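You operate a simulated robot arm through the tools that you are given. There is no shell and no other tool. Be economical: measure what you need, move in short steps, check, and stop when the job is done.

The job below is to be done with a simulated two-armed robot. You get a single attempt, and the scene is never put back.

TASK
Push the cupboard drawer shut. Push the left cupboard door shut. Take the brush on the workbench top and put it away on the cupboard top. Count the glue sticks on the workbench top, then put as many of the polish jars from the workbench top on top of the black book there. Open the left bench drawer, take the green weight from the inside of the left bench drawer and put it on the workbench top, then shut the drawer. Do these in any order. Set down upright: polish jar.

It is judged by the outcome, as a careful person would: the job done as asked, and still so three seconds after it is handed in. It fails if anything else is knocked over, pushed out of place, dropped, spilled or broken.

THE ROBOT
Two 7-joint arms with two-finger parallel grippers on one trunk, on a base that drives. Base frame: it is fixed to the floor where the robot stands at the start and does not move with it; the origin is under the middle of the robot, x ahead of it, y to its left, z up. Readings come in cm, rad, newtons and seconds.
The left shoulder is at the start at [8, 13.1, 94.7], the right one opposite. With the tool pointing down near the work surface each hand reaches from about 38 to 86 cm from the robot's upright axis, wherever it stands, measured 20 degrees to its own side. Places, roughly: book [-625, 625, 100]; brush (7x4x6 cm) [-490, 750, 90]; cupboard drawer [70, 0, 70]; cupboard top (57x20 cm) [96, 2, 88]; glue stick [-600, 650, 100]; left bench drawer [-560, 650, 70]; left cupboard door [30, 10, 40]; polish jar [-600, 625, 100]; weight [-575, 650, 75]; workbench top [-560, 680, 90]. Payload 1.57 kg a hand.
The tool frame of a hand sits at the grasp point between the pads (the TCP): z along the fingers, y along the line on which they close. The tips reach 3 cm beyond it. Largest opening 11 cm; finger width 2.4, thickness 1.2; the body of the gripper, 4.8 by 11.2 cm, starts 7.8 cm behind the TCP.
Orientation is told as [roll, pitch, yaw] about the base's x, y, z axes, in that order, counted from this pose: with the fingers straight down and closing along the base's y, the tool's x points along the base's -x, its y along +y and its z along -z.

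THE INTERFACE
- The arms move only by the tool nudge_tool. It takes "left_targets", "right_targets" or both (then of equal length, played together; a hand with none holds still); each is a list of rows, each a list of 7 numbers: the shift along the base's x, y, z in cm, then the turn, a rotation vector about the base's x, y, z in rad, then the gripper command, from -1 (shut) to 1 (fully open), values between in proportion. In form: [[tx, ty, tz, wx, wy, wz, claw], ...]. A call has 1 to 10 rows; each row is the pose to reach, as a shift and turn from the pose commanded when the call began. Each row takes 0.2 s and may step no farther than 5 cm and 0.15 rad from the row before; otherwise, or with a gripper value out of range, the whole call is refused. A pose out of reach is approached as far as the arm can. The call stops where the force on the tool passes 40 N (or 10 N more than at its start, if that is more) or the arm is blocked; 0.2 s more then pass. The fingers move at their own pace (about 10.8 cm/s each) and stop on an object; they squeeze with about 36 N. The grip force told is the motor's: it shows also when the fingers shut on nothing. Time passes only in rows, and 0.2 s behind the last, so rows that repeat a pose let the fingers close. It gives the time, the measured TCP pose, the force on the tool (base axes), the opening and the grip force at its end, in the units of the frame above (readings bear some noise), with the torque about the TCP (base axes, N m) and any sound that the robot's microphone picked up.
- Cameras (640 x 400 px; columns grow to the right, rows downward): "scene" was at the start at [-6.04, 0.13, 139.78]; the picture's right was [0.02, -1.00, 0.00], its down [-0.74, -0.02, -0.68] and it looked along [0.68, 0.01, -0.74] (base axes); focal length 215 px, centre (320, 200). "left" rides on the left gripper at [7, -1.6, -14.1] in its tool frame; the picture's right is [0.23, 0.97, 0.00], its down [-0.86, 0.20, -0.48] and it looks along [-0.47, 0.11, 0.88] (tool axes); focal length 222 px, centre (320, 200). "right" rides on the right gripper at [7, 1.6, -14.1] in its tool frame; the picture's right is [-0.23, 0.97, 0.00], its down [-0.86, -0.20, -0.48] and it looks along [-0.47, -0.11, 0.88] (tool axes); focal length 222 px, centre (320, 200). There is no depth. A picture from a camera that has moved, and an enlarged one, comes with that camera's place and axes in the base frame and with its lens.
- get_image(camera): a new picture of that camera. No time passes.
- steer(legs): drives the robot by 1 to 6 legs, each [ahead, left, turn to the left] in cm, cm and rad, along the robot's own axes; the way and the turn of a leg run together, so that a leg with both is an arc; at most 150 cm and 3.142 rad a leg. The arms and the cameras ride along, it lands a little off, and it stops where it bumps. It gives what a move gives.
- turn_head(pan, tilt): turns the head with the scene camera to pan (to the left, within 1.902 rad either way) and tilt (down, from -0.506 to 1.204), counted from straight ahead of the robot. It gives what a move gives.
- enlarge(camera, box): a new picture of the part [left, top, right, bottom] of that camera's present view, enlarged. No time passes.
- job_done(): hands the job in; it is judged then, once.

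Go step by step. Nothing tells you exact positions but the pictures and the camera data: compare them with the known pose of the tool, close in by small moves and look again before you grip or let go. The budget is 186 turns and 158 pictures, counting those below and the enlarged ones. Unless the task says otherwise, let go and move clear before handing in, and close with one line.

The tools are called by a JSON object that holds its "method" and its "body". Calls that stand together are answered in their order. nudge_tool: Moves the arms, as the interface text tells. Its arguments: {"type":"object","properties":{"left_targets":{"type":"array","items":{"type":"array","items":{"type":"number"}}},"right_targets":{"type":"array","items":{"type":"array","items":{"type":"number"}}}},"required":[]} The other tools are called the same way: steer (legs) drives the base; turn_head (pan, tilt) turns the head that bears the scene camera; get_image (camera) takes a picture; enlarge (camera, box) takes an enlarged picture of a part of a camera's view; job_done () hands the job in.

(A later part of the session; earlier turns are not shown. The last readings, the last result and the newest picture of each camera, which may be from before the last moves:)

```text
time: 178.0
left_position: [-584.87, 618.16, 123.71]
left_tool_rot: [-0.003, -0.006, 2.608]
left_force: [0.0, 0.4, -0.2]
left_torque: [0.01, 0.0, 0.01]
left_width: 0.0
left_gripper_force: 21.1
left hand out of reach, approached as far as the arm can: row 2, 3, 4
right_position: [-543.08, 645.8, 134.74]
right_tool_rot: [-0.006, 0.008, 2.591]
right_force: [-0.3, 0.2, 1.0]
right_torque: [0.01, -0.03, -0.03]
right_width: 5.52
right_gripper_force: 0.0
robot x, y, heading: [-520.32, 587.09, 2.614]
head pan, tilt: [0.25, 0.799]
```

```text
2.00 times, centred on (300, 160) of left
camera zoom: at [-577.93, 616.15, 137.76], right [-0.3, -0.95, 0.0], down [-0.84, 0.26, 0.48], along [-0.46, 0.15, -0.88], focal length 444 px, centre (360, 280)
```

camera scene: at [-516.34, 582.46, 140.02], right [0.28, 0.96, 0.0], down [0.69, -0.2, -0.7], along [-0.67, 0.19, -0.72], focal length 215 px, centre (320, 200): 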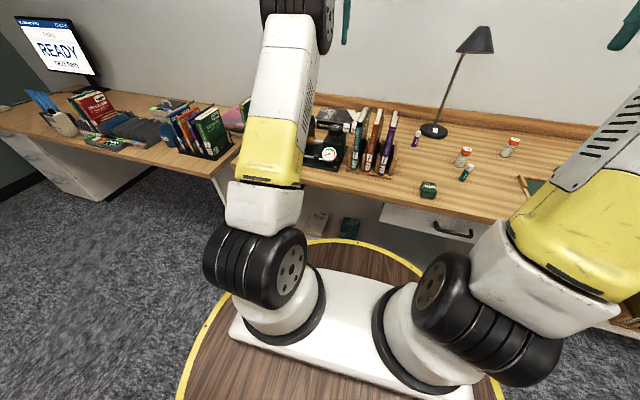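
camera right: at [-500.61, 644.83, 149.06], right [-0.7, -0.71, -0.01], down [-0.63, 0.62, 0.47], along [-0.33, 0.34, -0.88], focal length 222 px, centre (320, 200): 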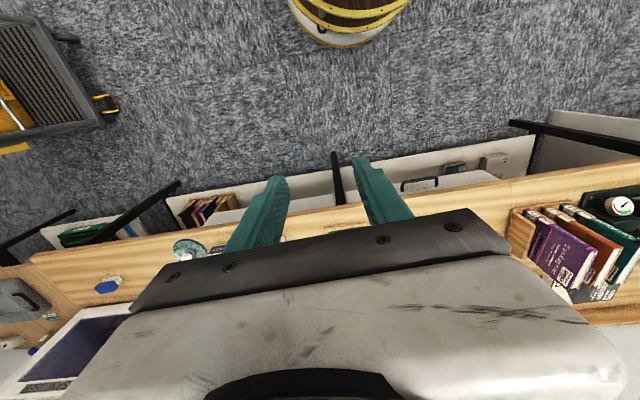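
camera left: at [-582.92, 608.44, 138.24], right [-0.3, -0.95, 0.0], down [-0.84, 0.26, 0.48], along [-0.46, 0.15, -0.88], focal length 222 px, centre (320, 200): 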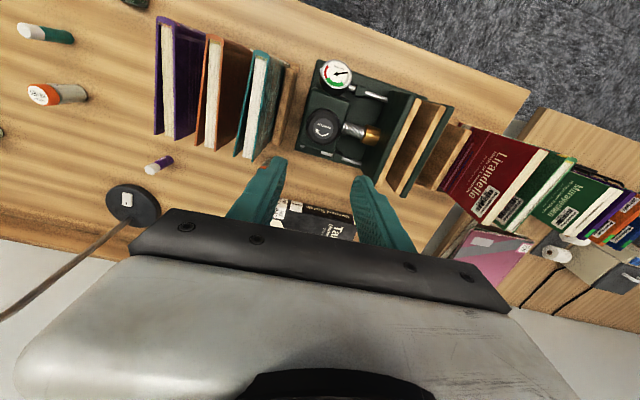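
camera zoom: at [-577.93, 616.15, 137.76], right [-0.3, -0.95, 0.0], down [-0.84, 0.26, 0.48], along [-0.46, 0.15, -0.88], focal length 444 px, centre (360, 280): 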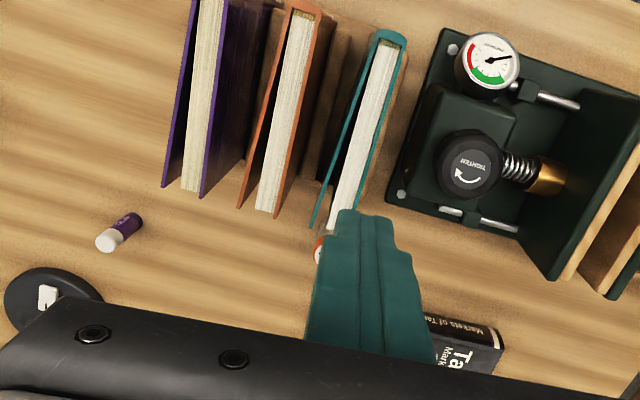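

A third jar sits behind the books near (-595,626). To count reliably I'll survey the rest of the top with the right camera and the scene camera.

{"method": "get_image", "body": {"camera": "right"}}

{"method": "turn_head", "body": {"pan": -0.5, "tilt": 0.6}}

{"method": "get_image", "body": {"camera": "scene"}}

```text
70 pictures are left
camera right: at [-538.05, 640.69, 149.02], right [-0.7, -0.71, -0.01], down [-0.63, 0.62, 0.47], along [-0.33, 0.34, -0.88], focal length 222 px, centre (320, 200)
```

right: 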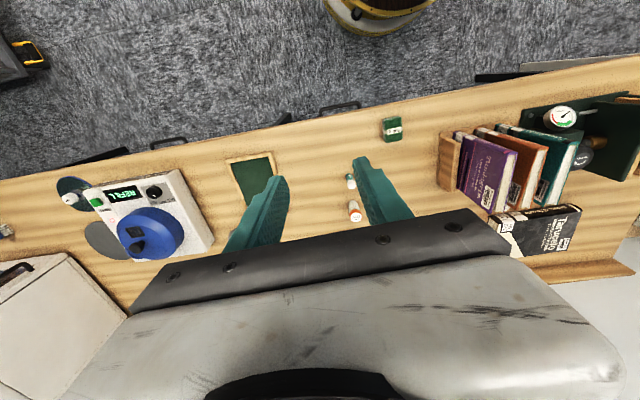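

```text
time: 179.1
left_position: [-584.9, 618.25, 123.64]
left_tool_rot: [0.0, -0.005, 2.611]
left_force: [0.7, -0.3, 0.4]
left_torque: [0.04, 0.03, -0.01]
left_width: 0.01
left_gripper_force: 21.1
right_position: [-543.04, 645.65, 134.7]
right_tool_rot: [-0.005, 0.007, 2.592]
right_force: [-0.4, 0.0, 0.5]
right_torque: [0.0, -0.02, 0.01]
right_width: 5.5
right_gripper_force: 0.1
robot x, y, heading: [-520.54, 587.3, 2.607]
head pan, tilt: [-0.499, 0.6]
```

```text
69 pictures are left
camera scene: at [-513.15, 587.79, 141.7], right [0.86, 0.52, 0.0], down [0.29, -0.48, -0.82], along [-0.43, 0.71, -0.57], focal length 215 px, centre (320, 200)
```

scene: 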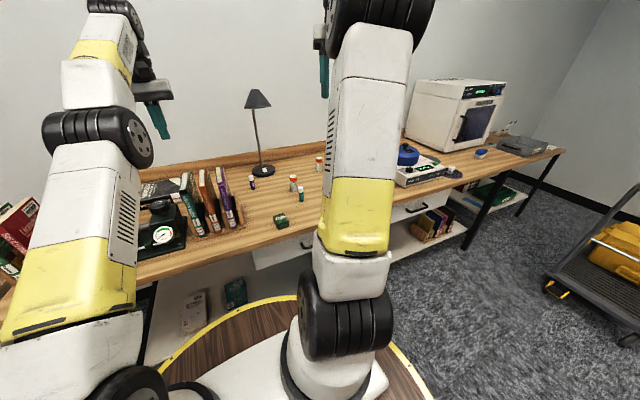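

{"method": "enlarge", "body": {"camera": "scene", "box": [120, 150, 280, 250]}}

{"method": "enlarge", "body": {"camera": "scene", "box": [380, 100, 580, 220]}}

```text
4.00 times, centred on (200, 200) of scene
camera zoom: at [-513.15, 587.79, 141.7], right [0.86, 0.52, 0.0], down [0.29, -0.48, -0.82], along [-0.43, 0.71, -0.57], focal length 860 px, centre (800, 200)
```

zoom: 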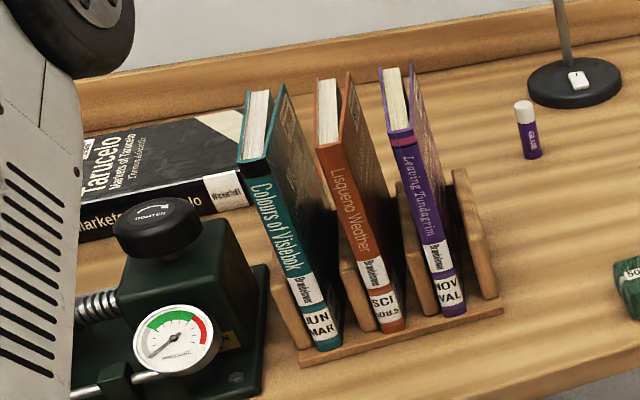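

```text
3.20 times, centred on (480, 160) of scene
camera zoom: at [-513.15, 587.79, 141.7], right [0.86, 0.52, 0.0], down [0.29, -0.48, -0.82], along [-0.43, 0.71, -0.57], focal length 688 px, centre (-192, 328)
```

zoom: 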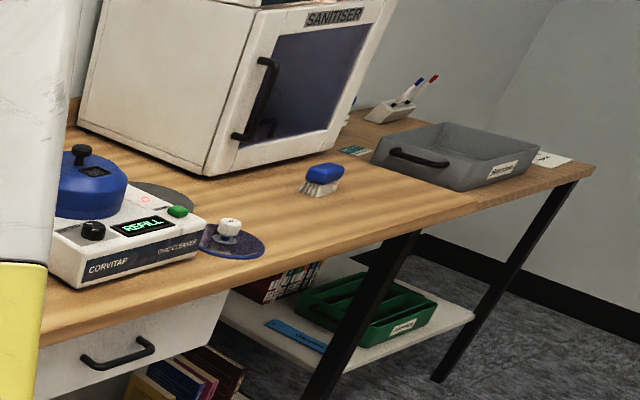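

Only the purple and green glue sticks are visible so far: count 2. There are three jars, with the third hidden behind the books. I'll retract and tilt the left hand slightly forward for reach, and drive right to jar 2.

{"method": "nudge_tool", "body": {"left_targets": [[3.5, -2, 1, 0, 0, 0, 0], [7, -4, 1, 0, 0, 0, 0], [10.5, -6, 0, 0.05, 0.087, 0, 0], [14, -8, 0, 0.1, 0.173, 0, 0], [17.5, -10, 0, 0.15, 0.26, 0, 0], [21, -12, 0, 0.2, 0.346, 0, 0], [23, -13.2, 0, 0.2, 0.346, 0, 0]]}}

{"method": "steer", "body": {"legs": [[2, -68, 0.005]]}}

{"method": "turn_head", "body": {"pan": 0.1, "tilt": 0.7}}

{"method": "get_image", "body": {"camera": "scene"}}

{"method": "get_image", "body": {"camera": "left"}}

```text
time: 180.7
left_position: [-562.11, 604.7, 123.69]
left_tool_rot: [0.0, -0.406, 2.611]
left_force: [-0.2, 0.2, 0.6]
left_torque: [0.0, 0.02, 0.01]
left_width: 5.5
left_gripper_force: 0.0
right_position: [-542.99, 645.72, 134.77]
right_tool_rot: [-0.005, 0.007, 2.591]
right_force: [-0.5, -0.3, 0.1]
right_torque: [-0.06, -0.02, 0.0]
right_width: 5.47
right_gripper_force: 0.1
robot x, y, heading: [-520.6, 587.43, 2.608]
head pan, tilt: [-0.499, 0.6]
```

```text
time: 184.4
left_position: [-530.46, 664.15, 123.66]
left_tool_rot: [0.001, -0.402, 2.635]
left_force: [0.1, 0.5, -0.7]
left_torque: [-0.05, -0.02, -0.02]
left_width: 5.51
left_gripper_force: 0.0
right_position: [-512.38, 705.64, 134.69]
right_tool_rot: [-0.008, 0.006, 2.616]
right_force: [0.3, 0.2, -0.3]
right_torque: [0.01, -0.03, 0.0]
right_width: 5.49
right_gripper_force: 0.1
robot x, y, heading: [-488.47, 647.81, 2.632]
head pan, tilt: [-0.499, 0.6]
```

```text
time: 185.4
left_position: [-530.53, 664.14, 123.62]
left_tool_rot: [0.0, -0.404, 2.635]
left_force: [1.4, 0.2, 0.8]
left_torque: [0.0, -0.02, -0.03]
left_width: 5.5
left_gripper_force: 0.1
right_position: [-512.37, 705.87, 134.72]
right_tool_rot: [-0.007, 0.004, 2.616]
right_force: [-0.5, -0.5, -0.4]
right_torque: [0.03, 0.02, 0.0]
right_width: 5.49
right_gripper_force: 0.0
robot x, y, heading: [-488.69, 648.03, 2.636]
head pan, tilt: [0.099, 0.7]
```

```text
66 pictures are left
camera scene: at [-484.11, 644.46, 140.84], right [0.39, 0.92, 0.0], down [0.59, -0.25, -0.76], along [-0.7, 0.3, -0.64], focal length 215 px, centre (320, 200)
```

scene: 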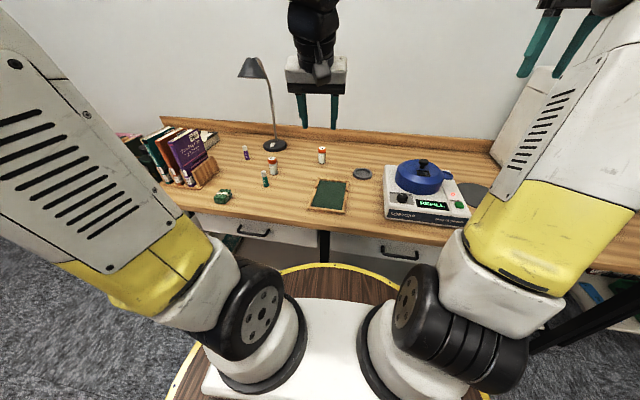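

```text
65 pictures are left
camera left: at [-519.15, 659.86, 133.93], right [-0.29, -0.95, -0.09], down [-0.62, 0.12, 0.78], along [-0.73, 0.28, -0.62], focal length 222 px, centre (320, 200)
```

left: 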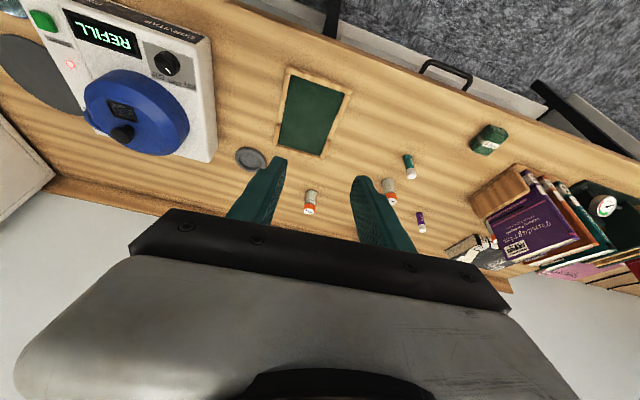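

Jar 2 is at (-568.7,681.6) with its top at z≈95.4. I'll approach above it.

{"method": "nudge_tool", "body": {"left_targets": [[-4.2, 1.9, -1.8, 0, 0, 0, 0.4], [-8.4, 3.9, -3.6, 0, 0, 0, 0.4], [-12.6, 5.8, -5.4, 0, 0, 0, 0.4], [-16.8, 7.8, -7.2, 0, 0, 0, 0.4], [-21, 9.7, -9, 0, 0, 0, 0.4], [-25.2, 11.6, -11, 0, 0, 0, 0.4], [-29.4, 13.6, -13, 0, 0, 0, 0.4], [-33.8, 15.5, -15, 0, 0, 0, 0.4], [-38.2, 17.5, -16.6, 0, 0, 0, 0.4]]}}

{"method": "get_image", "body": {"camera": "left"}}

```text
refused: row 6 steps farther than a row can; nothing moved
```

```text
64 pictures are left
camera left: at [-519.15, 659.86, 133.93], right [-0.29, -0.95, -0.09], down [-0.62, 0.12, 0.78], along [-0.73, 0.28, -0.62], focal length 222 px, centre (320, 200)
```

left: 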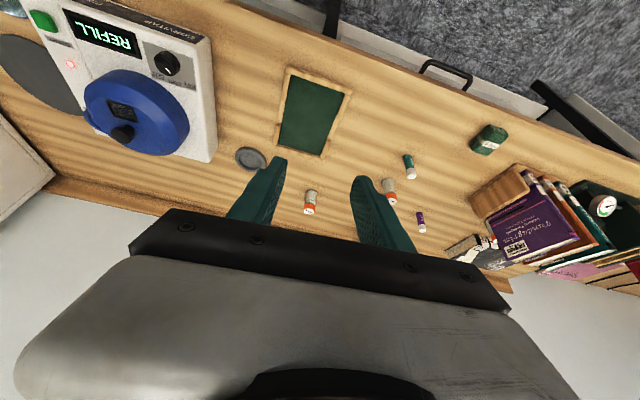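

{"method": "nudge_tool", "body": {"left_targets": [[-3.8, 1.7, -1.7, 0, 0, 0, 0.4], [-7.6, 3.5, -3.4, 0, 0, 0, 0.4], [-11.5, 5.3, -5, 0, 0, 0, 0.4], [-15.3, 7, -6.7, 0, 0, 0, 0.4], [-19.1, 8.7, -8.3, 0, 0, 0, 0.4], [-22.9, 10.5, -10, 0, 0, 0, 0.4], [-26.7, 12.2, -11.6, 0, 0, 0, 0.4], [-30.6, 14, -13.3, 0, 0, 0, 0.4], [-34.4, 15.7, -15, 0, 0, 0, 0.4], [-38.2, 17.5, -16.6, 0, 0, 0, 0.4]]}}

{"method": "get_image", "body": {"camera": "left"}}

```text
time: 187.7
left_position: [-568.81, 681.78, 107.22]
left_tool_rot: [0.0, -0.403, 2.636]
left_force: [0.8, -0.3, 0.1]
left_torque: [0.01, 0.02, 0.0]
left_width: 7.68
left_gripper_force: 0.0
right_position: [-512.4, 705.61, 134.73]
right_tool_rot: [-0.004, 0.008, 2.617]
right_force: [0.0, 0.8, 0.0]
right_torque: [0.02, 0.05, 0.01]
right_width: 5.49
right_gripper_force: 0.1
robot x, y, heading: [-488.35, 647.59, 2.639]
head pan, tilt: [0.099, 0.7]
```

```text
63 pictures are left
camera left: at [-557.53, 677.48, 117.45], right [-0.29, -0.95, -0.09], down [-0.62, 0.12, 0.78], along [-0.73, 0.28, -0.62], focal length 222 px, centre (320, 200)
```

left: 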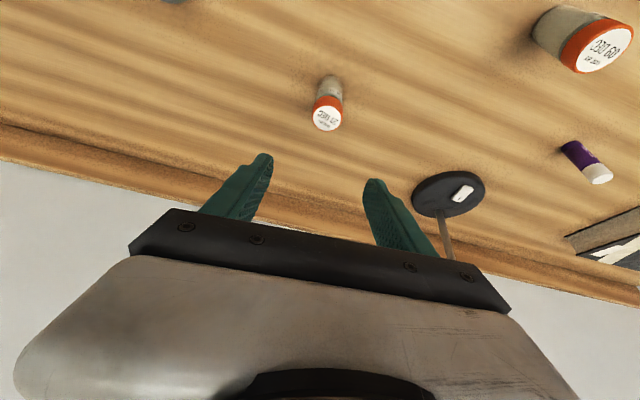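

Jar 2 is directly below at (-570,682.5). Descending.

{"method": "nudge_tool", "body": {"left_targets": [[-0.6, 0.4, -4, 0, 0, 0, 0.4], [-1.2, 0.7, -8, 0, 0, 0, 0.4], [-1.2, 0.7, -11, 0, 0, 0, 0.4]]}}

{"method": "get_image", "body": {"camera": "left"}}

{"method": "enlarge", "body": {"camera": "scene", "box": [240, 80, 400, 220]}}

```text
time: 188.4
left_position: [-569.98, 682.31, 95.93]
left_tool_rot: [0.003, -0.405, 2.635]
left_force: [0.2, 0.4, 0.9]
left_torque: [0.01, 0.01, -0.01]
left_width: 7.71
left_gripper_force: 0.0
right_position: [-512.37, 705.67, 134.69]
right_tool_rot: [-0.007, 0.007, 2.617]
right_force: [-0.6, -0.1, 0.0]
right_torque: [0.05, -0.01, -0.01]
right_width: 5.51
right_gripper_force: 0.2
robot x, y, heading: [-488.38, 647.97, 2.638]
head pan, tilt: [0.099, 0.7]
```

```text
62 pictures are left
camera left: at [-558.68, 678.04, 106.28], right [-0.29, -0.95, -0.09], down [-0.62, 0.12, 0.78], along [-0.73, 0.28, -0.62], focal length 222 px, centre (320, 200)
```

left: 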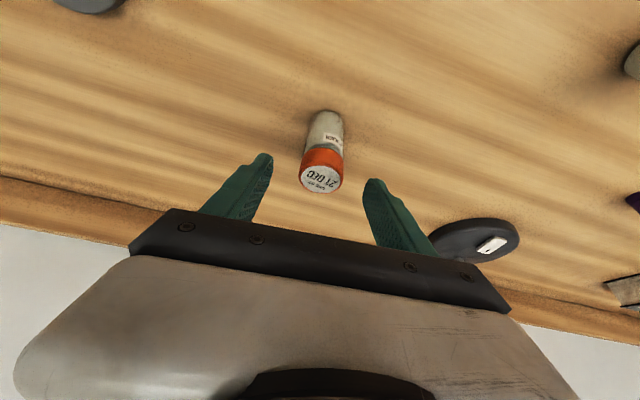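

```text
2.86 times, centred on (320, 150) of scene
camera zoom: at [-484.11, 644.46, 140.84], right [0.39, 0.92, 0.0], down [0.59, -0.25, -0.76], along [-0.7, 0.3, -0.64], focal length 614 px, centre (320, 343)
```

zoom: 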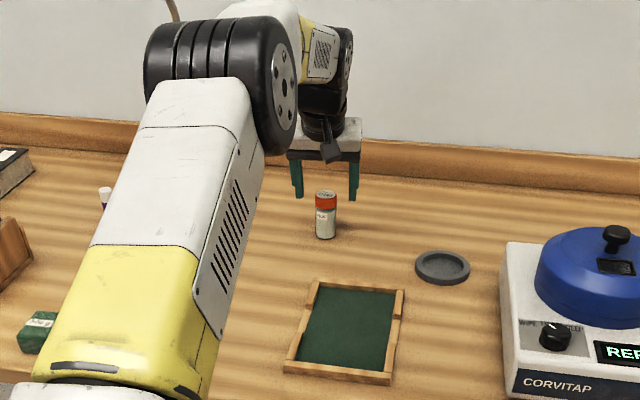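

Aligned. Down 4 cm more and grip.

{"method": "nudge_tool", "body": {"left_targets": [[0.3, 0, -2, 0, 0, 0, 0.4], [0.3, 0, -4, 0, 0, 0, 0.4], [0.3, 0, -4, 0, 0, 0, -1], [0.3, 0, -4, 0, 0, 0, -1], [0.3, 0, -4, 0, 0, 0, -1]]}}

{"method": "get_image", "body": {"camera": "left"}}

```text
time: 189.7
left_position: [-569.55, 682.42, 92.09]
left_tool_rot: [0.003, -0.404, 2.635]
left_force: [-0.4, 0.7, 1.5]
left_torque: [0.01, 0.05, 0.0]
left_width: 3.53
left_gripper_force: 35.6
right_position: [-512.51, 705.71, 134.75]
right_tool_rot: [-0.004, 0.008, 2.617]
right_force: [-0.2, -0.7, -0.3]
right_torque: [0.01, 0.01, -0.05]
right_width: 5.51
right_gripper_force: 0.1
robot x, y, heading: [-489.09, 648.23, 2.638]
head pan, tilt: [0.099, 0.7]
```

```text
60 pictures are left
camera left: at [-558.23, 678.1, 102.32], right [-0.29, -0.95, -0.09], down [-0.62, 0.12, 0.78], along [-0.73, 0.28, -0.62], focal length 222 px, centre (320, 200)
```

left: 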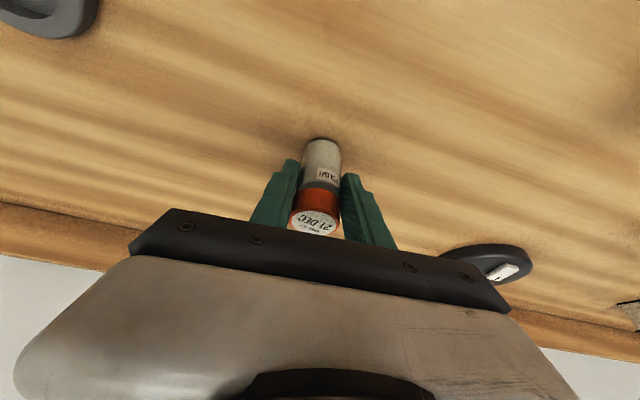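

Jar 2 gripped. I'll lift and retract, then drive left to the book.

{"method": "nudge_tool", "body": {"left_targets": [[0, 0, 4, 0, 0, 0, -1], [3.4, -2, 7, 0, 0, 0, -1], [6.8, -4, 10, 0, 0, 0, -1], [10.2, -6, 13, 0, 0, 0, -1], [13.6, -8, 16, 0, 0, 0, -1], [17, -10, 19, 0, 0, 0, -1], [20.4, -12, 22, 0, 0, 0, -1], [23.8, -14, 25, 0, 0, 0, -1], [27.2, -16, 28, 0, 0, 0, -1], [30.6, -18, 30, 0, 0, 0, -1]]}}

{"method": "steer", "body": {"legs": [[2, 77, -0.01]]}}

{"method": "turn_head", "body": {"pan": -0.1, "tilt": 0.7}}

{"method": "get_image", "body": {"camera": "scene"}}

{"method": "get_image", "body": {"camera": "left"}}

```text
time: 191.8
left_position: [-539.02, 664.29, 122.03]
left_tool_rot: [0.002, -0.404, 2.635]
left_force: [-0.7, 0.6, -1.5]
left_torque: [-0.01, -0.02, -0.01]
left_width: 3.52
left_gripper_force: 35.7
right_position: [-512.46, 705.7, 134.74]
right_tool_rot: [-0.006, 0.008, 2.617]
right_force: [0.0, 1.1, 0.9]
right_torque: [-0.01, -0.01, 0.01]
right_width: 5.52
right_gripper_force: 0.0
robot x, y, heading: [-488.67, 647.61, 2.632]
head pan, tilt: [0.099, 0.7]
```

```text
time: 196.0
left_position: [-577.68, 597.41, 121.99]
left_tool_rot: [0.002, -0.404, 2.645]
left_force: [0.7, 0.8, -0.3]
left_torque: [-0.03, 0.0, -0.01]
left_width: 3.55
left_gripper_force: 36.2
right_position: [-551.49, 638.99, 134.84]
right_tool_rot: [-0.005, 0.008, 2.626]
right_force: [-0.5, -0.6, 0.0]
right_torque: [-0.01, -0.01, 0.04]
right_width: 5.49
right_gripper_force: 0.0
robot x, y, heading: [-527.05, 581.62, 2.645]
head pan, tilt: [0.099, 0.7]
```

```text
time: 196.7
left_position: [-577.76, 597.43, 121.98]
left_tool_rot: [0.001, -0.403, 2.646]
left_force: [0.2, 0.5, -0.8]
left_torque: [0.0, 0.0, -0.03]
left_width: 3.52
left_gripper_force: 35.7
right_position: [-551.49, 638.96, 134.73]
right_tool_rot: [-0.005, 0.008, 2.627]
right_force: [-0.1, 0.6, 0.1]
right_torque: [0.01, 0.03, -0.03]
right_width: 5.49
right_gripper_force: 0.1
robot x, y, heading: [-526.87, 581.29, 2.646]
head pan, tilt: [-0.099, 0.7]
```

```text
59 pictures are left
camera scene: at [-521.79, 579.49, 140.84], right [0.56, 0.83, 0.0], down [0.53, -0.36, -0.76], along [-0.63, 0.43, -0.64], focal length 215 px, centre (320, 200)
```

scene: 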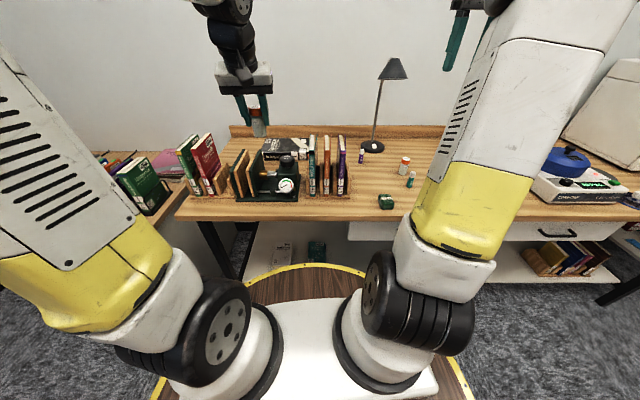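

```text
58 pictures are left
camera left: at [-566.35, 593.17, 132.29], right [-0.28, -0.96, -0.09], down [-0.62, 0.11, 0.78], along [-0.73, 0.27, -0.62], focal length 222 px, centre (320, 200)
```

left: 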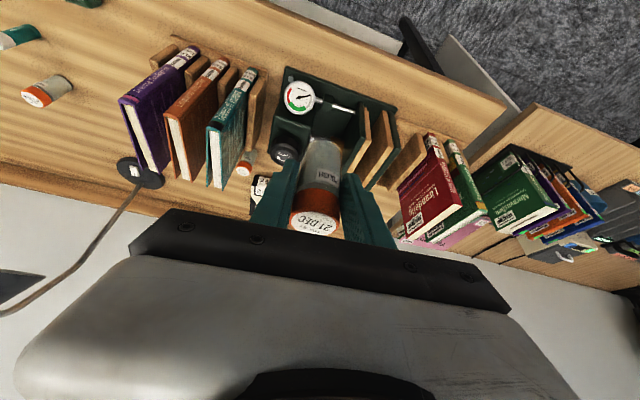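

I can see the black book and the third jar next to it. Zooming in to measure them.

{"method": "enlarge", "body": {"camera": "scene", "box": [220, 110, 380, 210]}}

{"method": "enlarge", "body": {"camera": "left", "box": [100, 60, 420, 260]}}

```text
4.00 times, centred on (300, 160) of scene
camera zoom: at [-521.79, 579.49, 140.84], right [0.56, 0.83, 0.0], down [0.53, -0.36, -0.76], along [-0.63, 0.43, -0.64], focal length 860 px, centre (400, 360)
```

zoom: 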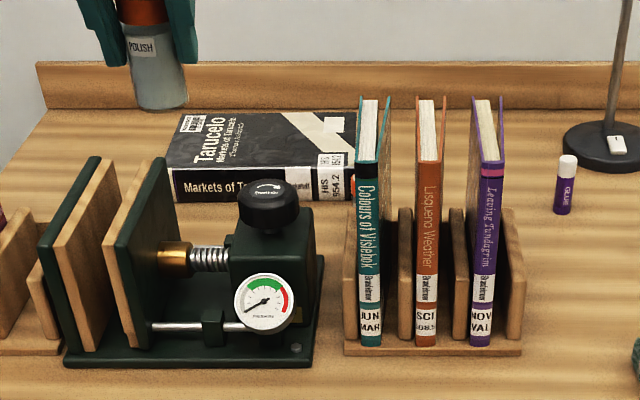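

```text
2.00 times, centred on (260, 160) of left
camera zoom: at [-566.35, 593.17, 132.29], right [-0.28, -0.96, -0.09], down [-0.62, 0.11, 0.78], along [-0.73, 0.27, -0.62], focal length 444 px, centre (440, 280)
```

zoom: 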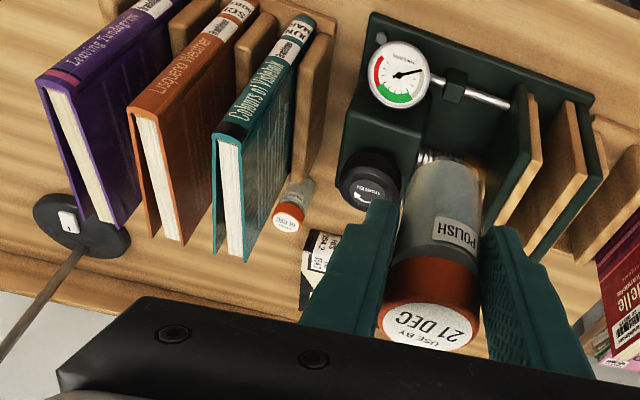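

The black book's top spans along 220–243, depth 838–854, at z≈91. I'll drive 6 cm closer, then carry the jar to above the book's left part.

{"method": "steer", "body": {"legs": [[6, 0, -0.02]]}}

```text
time: 197.7
left_position: [-582.69, 601.24, 121.96]
left_tool_rot: [0.002, -0.403, 2.627]
left_force: [0.1, -0.3, -0.5]
left_torque: [-0.04, 0.0, -0.01]
left_width: 3.52
left_gripper_force: 36.1
right_position: [-555.76, 642.27, 134.72]
right_tool_rot: [-0.004, 0.006, 2.608]
right_force: [0.9, 0.0, -0.1]
right_torque: [0.0, 0.02, -0.02]
right_width: 5.55
right_gripper_force: 0.0
robot x, y, heading: [-532.26, 584.32, 2.633]
head pan, tilt: [-0.099, 0.7]
```

{"method": "nudge_tool", "body": {"left_targets": [[-3.6, 1.4, -1.4, 0, 0, 0, -1], [-7.2, 2.9, -2.8, 0, 0, 0, -1], [-10.7, 4.3, -4.2, 0, 0, 0, -1], [-14.3, 5.8, -5.6, 0, 0, 0, -1], [-17.9, 7.2, -7, 0, 0, 0, -1], [-21.5, 8.7, -8.4, 0, 0, 0, -1], [-25.1, 10.1, -9.8, 0, 0, 0, -1], [-28.6, 11.6, -11.2, 0, 0, 0, -1], [-32.2, 13, -12.6, 0, 0, 0, -1], [-35.8, 14.5, -14, 0, 0, 0, -1]]}}

{"method": "get_image", "body": {"camera": "left"}}

{"method": "enlarge", "body": {"camera": "scene", "box": [220, 90, 380, 190]}}

```text
time: 199.9
left_position: [-616.83, 614.92, 108.66]
left_tool_rot: [0.001, -0.401, 2.627]
left_force: [0.1, -0.9, -1.0]
left_torque: [0.02, 0.03, 0.03]
left_width: 3.52
left_gripper_force: 36.2
left hand out of reach, approached as far as the arm can: row 10
right_position: [-555.62, 642.26, 134.91]
right_tool_rot: [-0.007, 0.005, 2.609]
right_force: [0.1, 0.3, -0.2]
right_torque: [0.01, 0.03, 0.02]
right_width: 5.49
right_gripper_force: 0.0
robot x, y, heading: [-532.41, 584.36, 2.629]
head pan, tilt: [-0.099, 0.7]
```

```text
55 pictures are left
camera left: at [-605.55, 610.49, 119.03], right [-0.3, -0.95, -0.09], down [-0.62, 0.12, 0.77], along [-0.73, 0.28, -0.63], focal length 222 px, centre (320, 200)
```

left: 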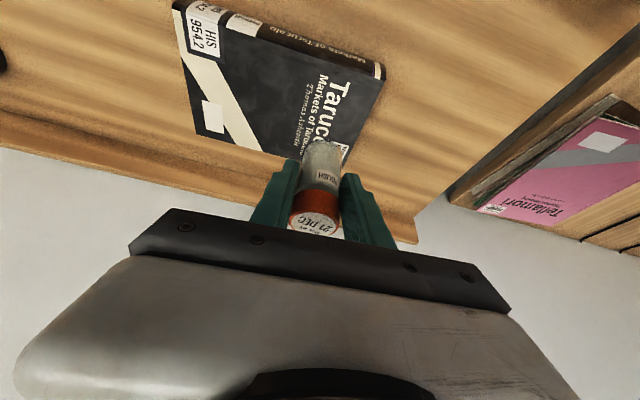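

```text
4.00 times, centred on (300, 140) of scene
camera zoom: at [-527.05, 582.26, 140.84], right [0.57, 0.82, 0.0], down [0.53, -0.37, -0.76], along [-0.63, 0.44, -0.64], focal length 860 px, centre (400, 440)
```

zoom: 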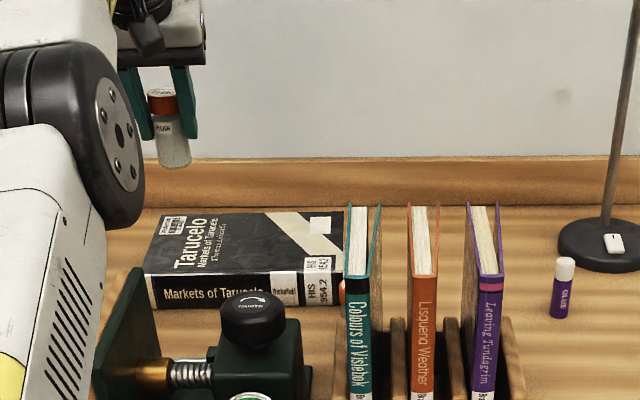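

The jar is over the book's left part. Lowering toward the surface.

{"method": "nudge_tool", "body": {"left_targets": [[0, 0, -3, 0, 0, 0, -1], [0, 0, -6, 0, 0, 0, -1], [0, 0, -9, 0, 0, 0, -1]]}}

{"method": "get_image", "body": {"camera": "left"}}

{"method": "enlarge", "body": {"camera": "scene", "box": [220, 90, 380, 190]}}

```text
time: 200.7
left_position: [-616.86, 614.92, 99.63]
left_tool_rot: [0.003, -0.404, 2.627]
left_force: [0.1, -0.8, -1.5]
left_torque: [-0.04, -0.02, 0.0]
left_width: 3.53
left_gripper_force: 36.1
right_position: [-555.82, 642.41, 134.76]
right_tool_rot: [-0.006, 0.006, 2.609]
right_force: [-0.5, 0.3, -0.6]
right_torque: [-0.02, -0.01, 0.01]
right_width: 5.51
right_gripper_force: 0.0
robot x, y, heading: [-532.68, 584.06, 2.63]
head pan, tilt: [-0.099, 0.7]
```

```text
53 pictures are left
camera left: at [-605.51, 610.54, 109.89], right [-0.3, -0.95, -0.09], down [-0.62, 0.12, 0.78], along [-0.73, 0.29, -0.62], focal length 222 px, centre (320, 200)
```

left: 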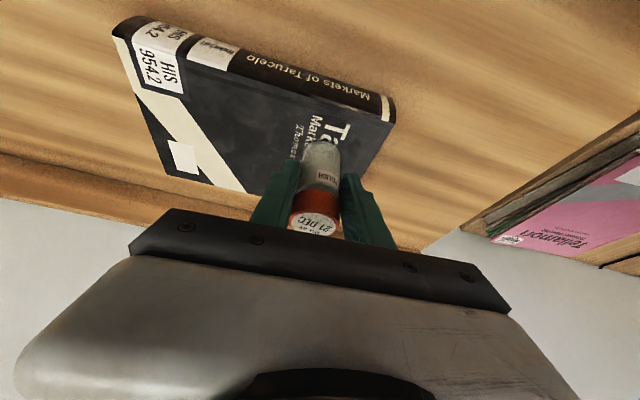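

```text
4.00 times, centred on (300, 140) of scene
camera zoom: at [-527.08, 582.29, 140.84], right [0.57, 0.82, 0.0], down [0.53, -0.37, -0.76], along [-0.63, 0.44, -0.64], focal length 860 px, centre (400, 440)
```

zoom: 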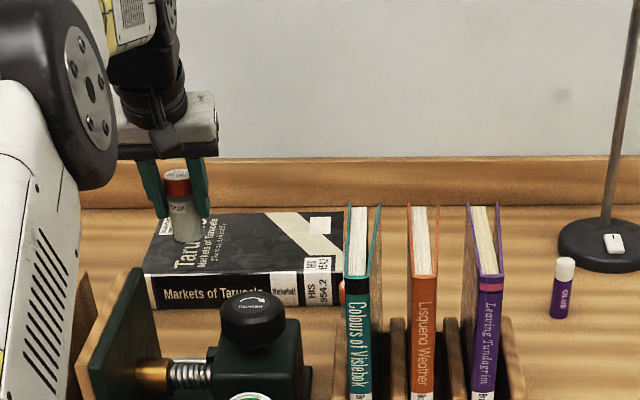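

I'll move 1.5 cm deeper and lower gently to contact.

{"method": "nudge_tool", "body": {"left_targets": [[-0.7, 0.4, -0.6, 0, 0, 0, -1], [-1.3, 0.75, -1.2, 0, 0, 0, -1], [-1.3, 0.75, -1.8, 0, 0, 0, -1], [-1.3, 0.75, -2.2, 0, 0, 0, -1]]}}

{"method": "nudge_tool", "body": {"left_targets": [[0, 0, -0.3, 0, 0, 0, -1], [0, 0, -0.6, 0, 0, 0, -1]]}}

```text
time: 201.7
left_position: [-618.18, 615.54, 97.59]
left_tool_rot: [0.002, -0.403, 2.628]
left_force: [0.6, -0.6, -0.7]
left_torque: [-0.03, 0.0, 0.03]
left_width: 3.55
left_gripper_force: 35.9
right_position: [-555.66, 642.29, 134.8]
right_tool_rot: [-0.004, 0.008, 2.608]
right_force: [-0.1, 0.2, 0.5]
right_torque: [0.0, 0.0, 0.0]
right_width: 5.52
right_gripper_force: 0.1
robot x, y, heading: [-532.56, 584.45, 2.628]
head pan, tilt: [-0.099, 0.7]
```

```text
time: 202.3
left_position: [-618.01, 615.77, 96.96]
left_tool_rot: [0.001, -0.402, 2.627]
left_force: [-0.2, -0.2, -0.5]
left_torque: [-0.05, 0.0, -0.02]
left_width: 3.53
left_gripper_force: 35.9
right_position: [-555.72, 642.41, 134.58]
right_tool_rot: [-0.005, 0.008, 2.607]
right_force: [-0.3, 0.4, -1.2]
right_torque: [0.01, -0.02, -0.03]
right_width: 5.52
right_gripper_force: 0.0
robot x, y, heading: [-532.21, 584.41, 2.629]
head pan, tilt: [-0.099, 0.7]
```

{"method": "nudge_tool", "body": {"left_targets": [[0, 0, -0.25, 0, 0, 0, -1], [0, 0, -0.5, 0, 0, 0, -1]]}}

{"method": "nudge_tool", "body": {"left_targets": [[0, 0, -0.25, 0, 0, 0, -1], [0, 0, -0.5, 0, 0, 0, -1]]}}

{"method": "enlarge", "body": {"camera": "scene", "box": [220, 100, 320, 170]}}

```text
time: 202.9
left_position: [-618.0, 615.74, 96.76]
left_tool_rot: [0.002, -0.408, 2.625]
left_force: [3.0, -1.5, 13.6]
left_torque: [0.01, -0.07, -0.01]
left_width: 3.55
left_gripper_force: 35.9
right_position: [-555.61, 642.22, 134.84]
right_tool_rot: [-0.005, 0.008, 2.609]
right_force: [0.0, -0.1, -0.3]
right_torque: [-0.01, -0.01, 0.01]
right_width: 5.52
right_gripper_force: 0.1
robot x, y, heading: [-532.36, 584.33, 2.629]
head pan, tilt: [-0.099, 0.7]
```

```text
time: 203.5
left_position: [-618.07, 615.66, 96.26]
left_tool_rot: [0.0, -0.412, 2.627]
left_force: [-2.8, 1.4, 26.5]
left_torque: [0.26, 0.54, -0.05]
left_width: 3.54
left_gripper_force: 36.0
right_position: [-555.62, 642.32, 134.8]
right_tool_rot: [-0.005, 0.004, 2.606]
right_force: [0.3, -0.5, 0.4]
right_torque: [-0.01, 0.02, 0.03]
right_width: 5.49
right_gripper_force: 0.1
robot x, y, heading: [-532.33, 584.19, 2.63]
head pan, tilt: [-0.099, 0.7]
```

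```text
5.71 times, centred on (270, 135) of scene
camera zoom: at [-526.99, 582.26, 140.84], right [0.57, 0.82, 0.0], down [0.53, -0.37, -0.77], along [-0.63, 0.44, -0.64], focal length 1228 px, centre (606, 571)
```

zoom: 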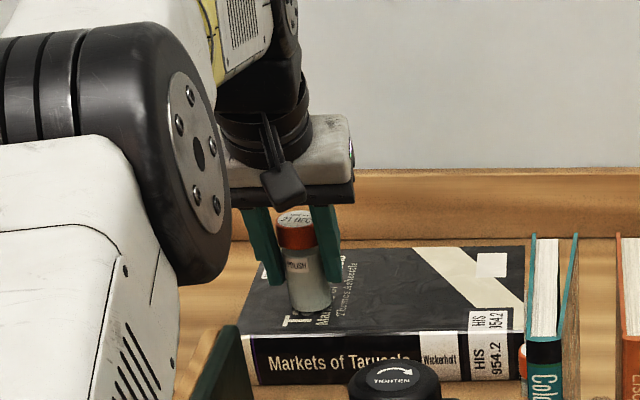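

Contact made on the book. Easing the pressure, then releasing and retreating along the tool axis.

{"method": "nudge_tool", "body": {"left_targets": [[0, 0, 0.4, 0, 0, 0, -1], [0, 0, 0.4, 0, 0, 0, -0.2], [0, 0, 0.4, 0, 0, 0, 0.1], [0, 0, 0.4, 0, 0, 0, 0.15], [0, 0, 2.5, 0, 0, 0, 0.15], [1, -0.6, 5.5, 0, 0, 0, 0.15], [2.5, -1.4, 9.5, 0, 0, 0, 0.15], [5, -2.9, 13, 0, 0, 0, 0.15]]}}

{"method": "get_image", "body": {"camera": "left"}}

```text
time: 205.3
left_position: [-612.91, 612.86, 108.7]
left_tool_rot: [0.0, -0.401, 2.624]
left_force: [-0.2, 0.3, -1.0]
left_torque: [-0.02, 0.02, 0.01]
left_width: 6.33
left_gripper_force: 0.1
right_position: [-555.75, 642.42, 134.95]
right_tool_rot: [-0.005, 0.009, 2.608]
right_force: [-0.1, -0.2, 0.5]
right_torque: [-0.01, -0.06, -0.01]
right_width: 5.51
right_gripper_force: 0.1
robot x, y, heading: [-532.19, 584.09, 2.629]
head pan, tilt: [-0.099, 0.7]
```

```text
50 pictures are left
camera left: at [-601.69, 608.42, 119.02], right [-0.3, -0.95, -0.09], down [-0.62, 0.12, 0.78], along [-0.73, 0.28, -0.63], focal length 222 px, centre (320, 200)
```

left: 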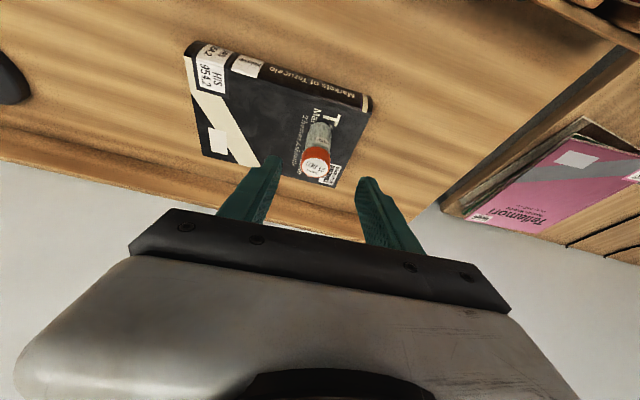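

Jar 2 stands upright on the book. Now I retract and go for jar 1 near (-567,657).

{"method": "nudge_tool", "body": {"left_targets": [[2.5, -1.4, 3.8, 0, 0, 0, 0.2], [5.5, -3.2, 7, 0, 0, 0, 0.3], [9, -5.2, 9.5, 0, 0, 0, 0.4], [12.8, -7.4, 11.5, 0, 0, 0, 0.4], [16.8, -9.7, 12.5, 0, 0, 0, 0.4], [21, -12.1, 13, 0, 0, 0, 0.4], [25.2, -14.5, 13, 0, 0, 0, 0.4], [29.4, -16.9, 13, 0, 0, 0, 0.4], [33.6, -19.3, 13, 0, 0, 0, 0.4]]}}

{"method": "steer", "body": {"legs": [[-2, -58, 0]]}}

{"method": "get_image", "body": {"camera": "left"}}

{"method": "get_image", "body": {"camera": "scene"}}

```text
time: 207.3
left_position: [-579.34, 593.52, 122.09]
left_tool_rot: [0.001, -0.403, 2.628]
left_force: [-0.1, 0.8, 0.4]
left_torque: [0.01, -0.03, -0.01]
left_width: 7.7
left_gripper_force: 0.1
right_position: [-555.82, 642.36, 134.65]
right_tool_rot: [-0.005, 0.006, 2.607]
right_force: [0.1, 0.1, 0.3]
right_torque: [-0.03, -0.04, -0.02]
right_width: 5.52
right_gripper_force: 0.0
robot x, y, heading: [-532.86, 584.36, 2.633]
head pan, tilt: [-0.099, 0.7]
```

```text
time: 210.6
left_position: [-549.49, 642.35, 122.19]
left_tool_rot: [0.0, -0.402, 2.626]
left_force: [0.1, 0.3, 0.2]
left_torque: [0.01, -0.01, -0.03]
left_width: 7.69
left_gripper_force: 0.0
right_position: [-525.84, 691.21, 134.77]
right_tool_rot: [-0.007, 0.007, 2.607]
right_force: [-0.8, -0.7, 0.3]
right_torque: [-0.01, 0.02, 0.0]
right_width: 5.51
right_gripper_force: 0.0
robot x, y, heading: [-502.33, 633.14, 2.63]
head pan, tilt: [-0.099, 0.7]
```

```text
49 pictures are left
camera left: at [-538.26, 637.96, 132.4], right [-0.3, -0.95, -0.09], down [-0.62, 0.12, 0.78], along [-0.73, 0.29, -0.62], focal length 222 px, centre (320, 200)
```

left: 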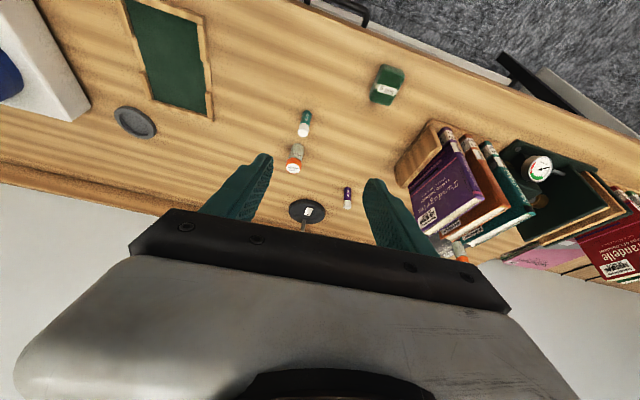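

```text
48 pictures are left
camera scene: at [-497.21, 631.15, 140.84], right [0.58, 0.82, 0.0], down [0.53, -0.37, -0.76], along [-0.63, 0.44, -0.64], focal length 215 px, centre (320, 200)
```

scene: 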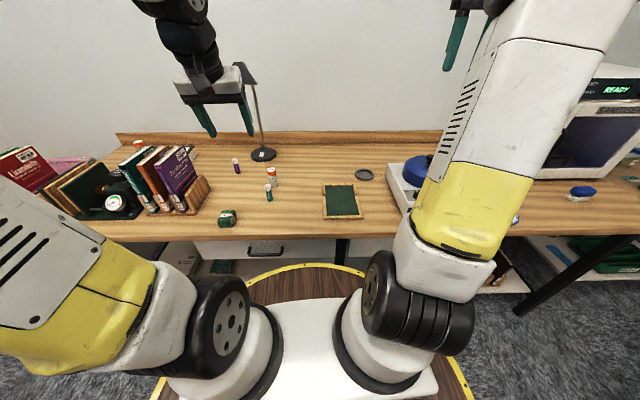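

Jar 1 is at (-569.2,658.1), with the green glue stick 9 cm in front. Approaching from above.

{"method": "nudge_tool", "body": {"left_targets": [[-3.3, 2.6, -2, 0, 0, 0, 0.4], [-6.6, 5.3, -4, 0, 0, 0, 0.4], [-9.9, 7.9, -6, 0, 0, 0, 0.4], [-13.1, 10.5, -8, 0, 0, 0, 0.4], [-16.4, 13.2, -10, 0, 0, 0, 0.4], [-19.7, 15.8, -12, 0, 0, 0, 0.4], [-19.7, 15.8, -14, 0, 0, 0, 0.4]]}}

{"method": "get_image", "body": {"camera": "left"}}

```text
time: 212.2
left_position: [-569.23, 657.72, 108.2]
left_tool_rot: [0.0, -0.402, 2.623]
left_force: [-0.4, 0.8, -0.5]
left_torque: [-0.03, 0.02, 0.01]
left_width: 7.7
left_gripper_force: 0.0
right_position: [-525.73, 691.26, 134.71]
right_tool_rot: [-0.004, 0.008, 2.607]
right_force: [-0.2, 0.6, -0.1]
right_torque: [0.04, 0.0, -0.02]
right_width: 5.48
right_gripper_force: 0.1
robot x, y, heading: [-502.45, 633.07, 2.628]
head pan, tilt: [-0.099, 0.7]
```

```text
47 pictures are left
camera left: at [-557.92, 653.5, 118.56], right [-0.3, -0.95, -0.09], down [-0.62, 0.12, 0.78], along [-0.73, 0.29, -0.62], focal length 222 px, centre (320, 200)
```

left: 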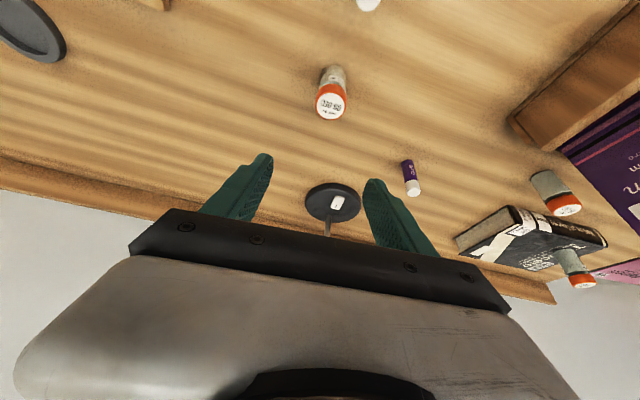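

This view also shows the area behind the books: only the third jar there, so the glue count is 2. Descending on jar 1.

{"method": "nudge_tool", "body": {"left_targets": [[-0.2, 0.3, -4, 0, 0, 0, 0.4], [-0.2, 0.3, -8, 0, 0, 0, 0.4], [-0.2, 0.3, -11.5, 0, 0, 0, 0.4]]}}

{"method": "get_image", "body": {"camera": "left"}}

{"method": "enlarge", "body": {"camera": "scene", "box": [210, 100, 350, 230]}}

```text
time: 213.0
left_position: [-569.71, 658.33, 96.77]
left_tool_rot: [0.003, -0.403, 2.626]
left_force: [-0.2, -0.3, -0.4]
left_torque: [0.03, 0.0, -0.04]
left_width: 7.69
left_gripper_force: 0.0
right_position: [-525.68, 691.22, 134.75]
right_tool_rot: [-0.006, 0.007, 2.608]
right_force: [-0.1, 0.6, 0.1]
right_torque: [0.03, 0.02, -0.02]
right_width: 5.51
right_gripper_force: 0.1
robot x, y, heading: [-502.37, 633.17, 2.632]
head pan, tilt: [-0.099, 0.7]
```

```text
46 pictures are left
camera left: at [-558.35, 653.98, 106.99], right [-0.3, -0.95, -0.09], down [-0.62, 0.12, 0.78], along [-0.73, 0.29, -0.62], focal length 222 px, centre (320, 200)
```

left: 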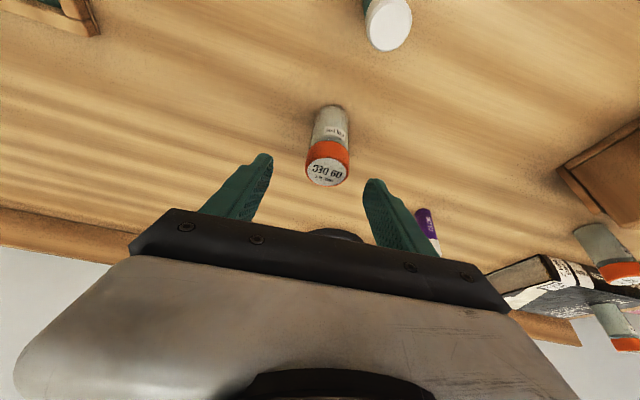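

```text
3.08 times, centred on (280, 165) of scene
camera zoom: at [-497.2, 631.15, 140.84], right [0.58, 0.82, 0.0], down [0.53, -0.37, -0.76], along [-0.63, 0.44, -0.64], focal length 661 px, centre (443, 308)
```

zoom: 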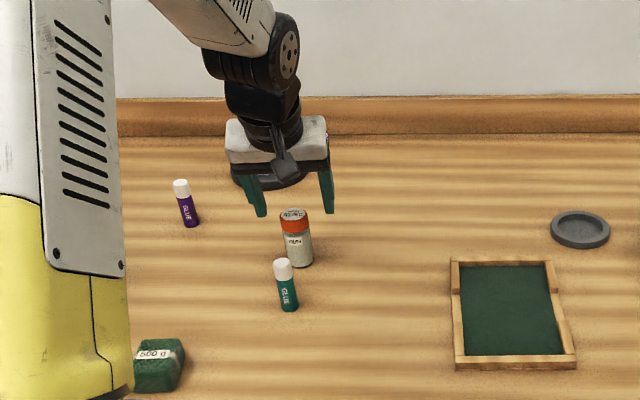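

{"method": "nudge_tool", "body": {"left_targets": [[0.6, -0.35, -2, 0, 0, 0, 0.4], [0.6, -0.35, -4, 0, 0, 0, 0.4], [0.6, -0.35, -4, 0, 0, 0, -1], [0.6, -0.35, -4, 0, 0, 0, -1], [0.6, -0.35, -4, 0, 0, 0, -1]]}}

{"method": "get_image", "body": {"camera": "left"}}

```text
time: 214.2
left_position: [-568.94, 657.95, 92.55]
left_tool_rot: [0.002, -0.403, 2.626]
left_force: [-0.5, -0.4, -0.1]
left_torque: [0.0, -0.01, 0.01]
left_width: 3.54
left_gripper_force: 35.8
right_position: [-525.76, 691.25, 134.62]
right_tool_rot: [-0.004, 0.006, 2.608]
right_force: [-0.2, -0.4, -0.6]
right_torque: [-0.01, 0.02, -0.01]
right_width: 5.49
right_gripper_force: 0.0
robot x, y, heading: [-502.05, 633.06, 2.624]
head pan, tilt: [-0.099, 0.7]
```

```text
44 pictures are left
camera left: at [-557.65, 653.58, 102.83], right [-0.3, -0.95, -0.09], down [-0.62, 0.12, 0.78], along [-0.73, 0.29, -0.63], focal length 222 px, centre (320, 200)
```

left: 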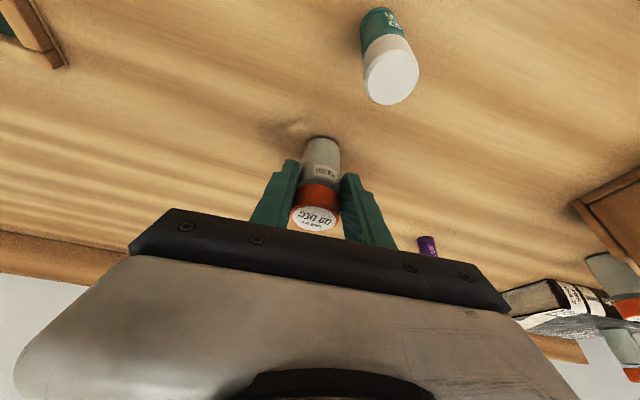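

Jar 1 gripped. Lifting straight, then retracting and driving back to the book.

{"method": "nudge_tool", "body": {"left_targets": [[0, 0, 4.5, 0, 0, 0, -1], [0, 0, 9, 0, 0, 0, -1], [0, 0, 13.5, 0, 0, 0, -1], [3, -1.7, 17, 0, 0, 0, -1], [6, -3.5, 20.5, 0, 0, 0, -1], [9, -5.2, 24, 0, 0, 0, -1], [12, -7, 27, 0, 0, 0, -1], [15.5, -9, 29.5, 0, 0, 0, -1], [19.5, -11.3, 29.5, 0, 0, 0, -1], [23.5, -13.6, 29.5, 0, 0, 0, -1]]}}

{"method": "steer", "body": {"legs": [[2, 57, 0]]}}

{"method": "get_image", "body": {"camera": "left"}}

{"method": "enlarge", "body": {"camera": "scene", "box": [220, 90, 380, 190]}}

```text
time: 216.4
left_position: [-545.33, 644.71, 122.27]
left_tool_rot: [0.002, -0.403, 2.625]
left_force: [0.2, 0.4, -0.3]
left_torque: [-0.01, -0.04, -0.03]
left_width: 3.53
left_gripper_force: 35.5
right_position: [-525.71, 691.25, 134.82]
right_tool_rot: [-0.004, 0.008, 2.605]
right_force: [-0.4, 0.3, -0.6]
right_torque: [-0.01, -0.02, -0.03]
right_width: 5.51
right_gripper_force: 0.0
robot x, y, heading: [-502.29, 632.95, 2.626]
head pan, tilt: [-0.099, 0.7]
```

```text
time: 219.7
left_position: [-575.49, 595.13, 122.34]
left_tool_rot: [0.0, -0.404, 2.625]
left_force: [0.2, -0.7, -0.8]
left_torque: [0.01, 0.0, 0.0]
left_width: 3.5
left_gripper_force: 35.9
right_position: [-556.07, 641.68, 134.82]
right_tool_rot: [-0.005, 0.006, 2.607]
right_force: [-0.5, -0.1, -0.2]
right_torque: [0.0, 0.0, 0.02]
right_width: 5.5
right_gripper_force: 0.1
robot x, y, heading: [-532.79, 583.61, 2.622]
head pan, tilt: [-0.099, 0.7]
```

```text
43 pictures are left
camera left: at [-564.28, 590.81, 132.56], right [-0.3, -0.95, -0.09], down [-0.62, 0.12, 0.78], along [-0.73, 0.29, -0.62], focal length 222 px, centre (320, 200)
```

left: 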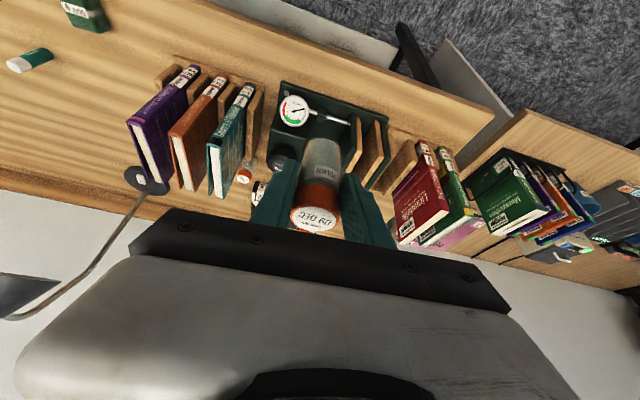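

```text
4.00 times, centred on (300, 140) of scene
camera zoom: at [-527.44, 581.69, 140.84], right [0.58, 0.82, 0.0], down [0.53, -0.37, -0.76], along [-0.63, 0.44, -0.64], focal length 860 px, centre (400, 440)
```

zoom: 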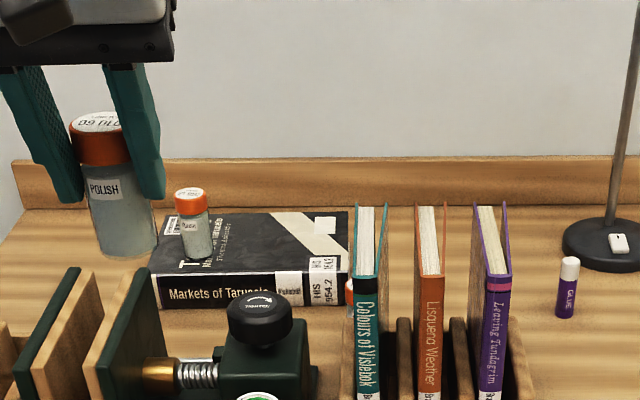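

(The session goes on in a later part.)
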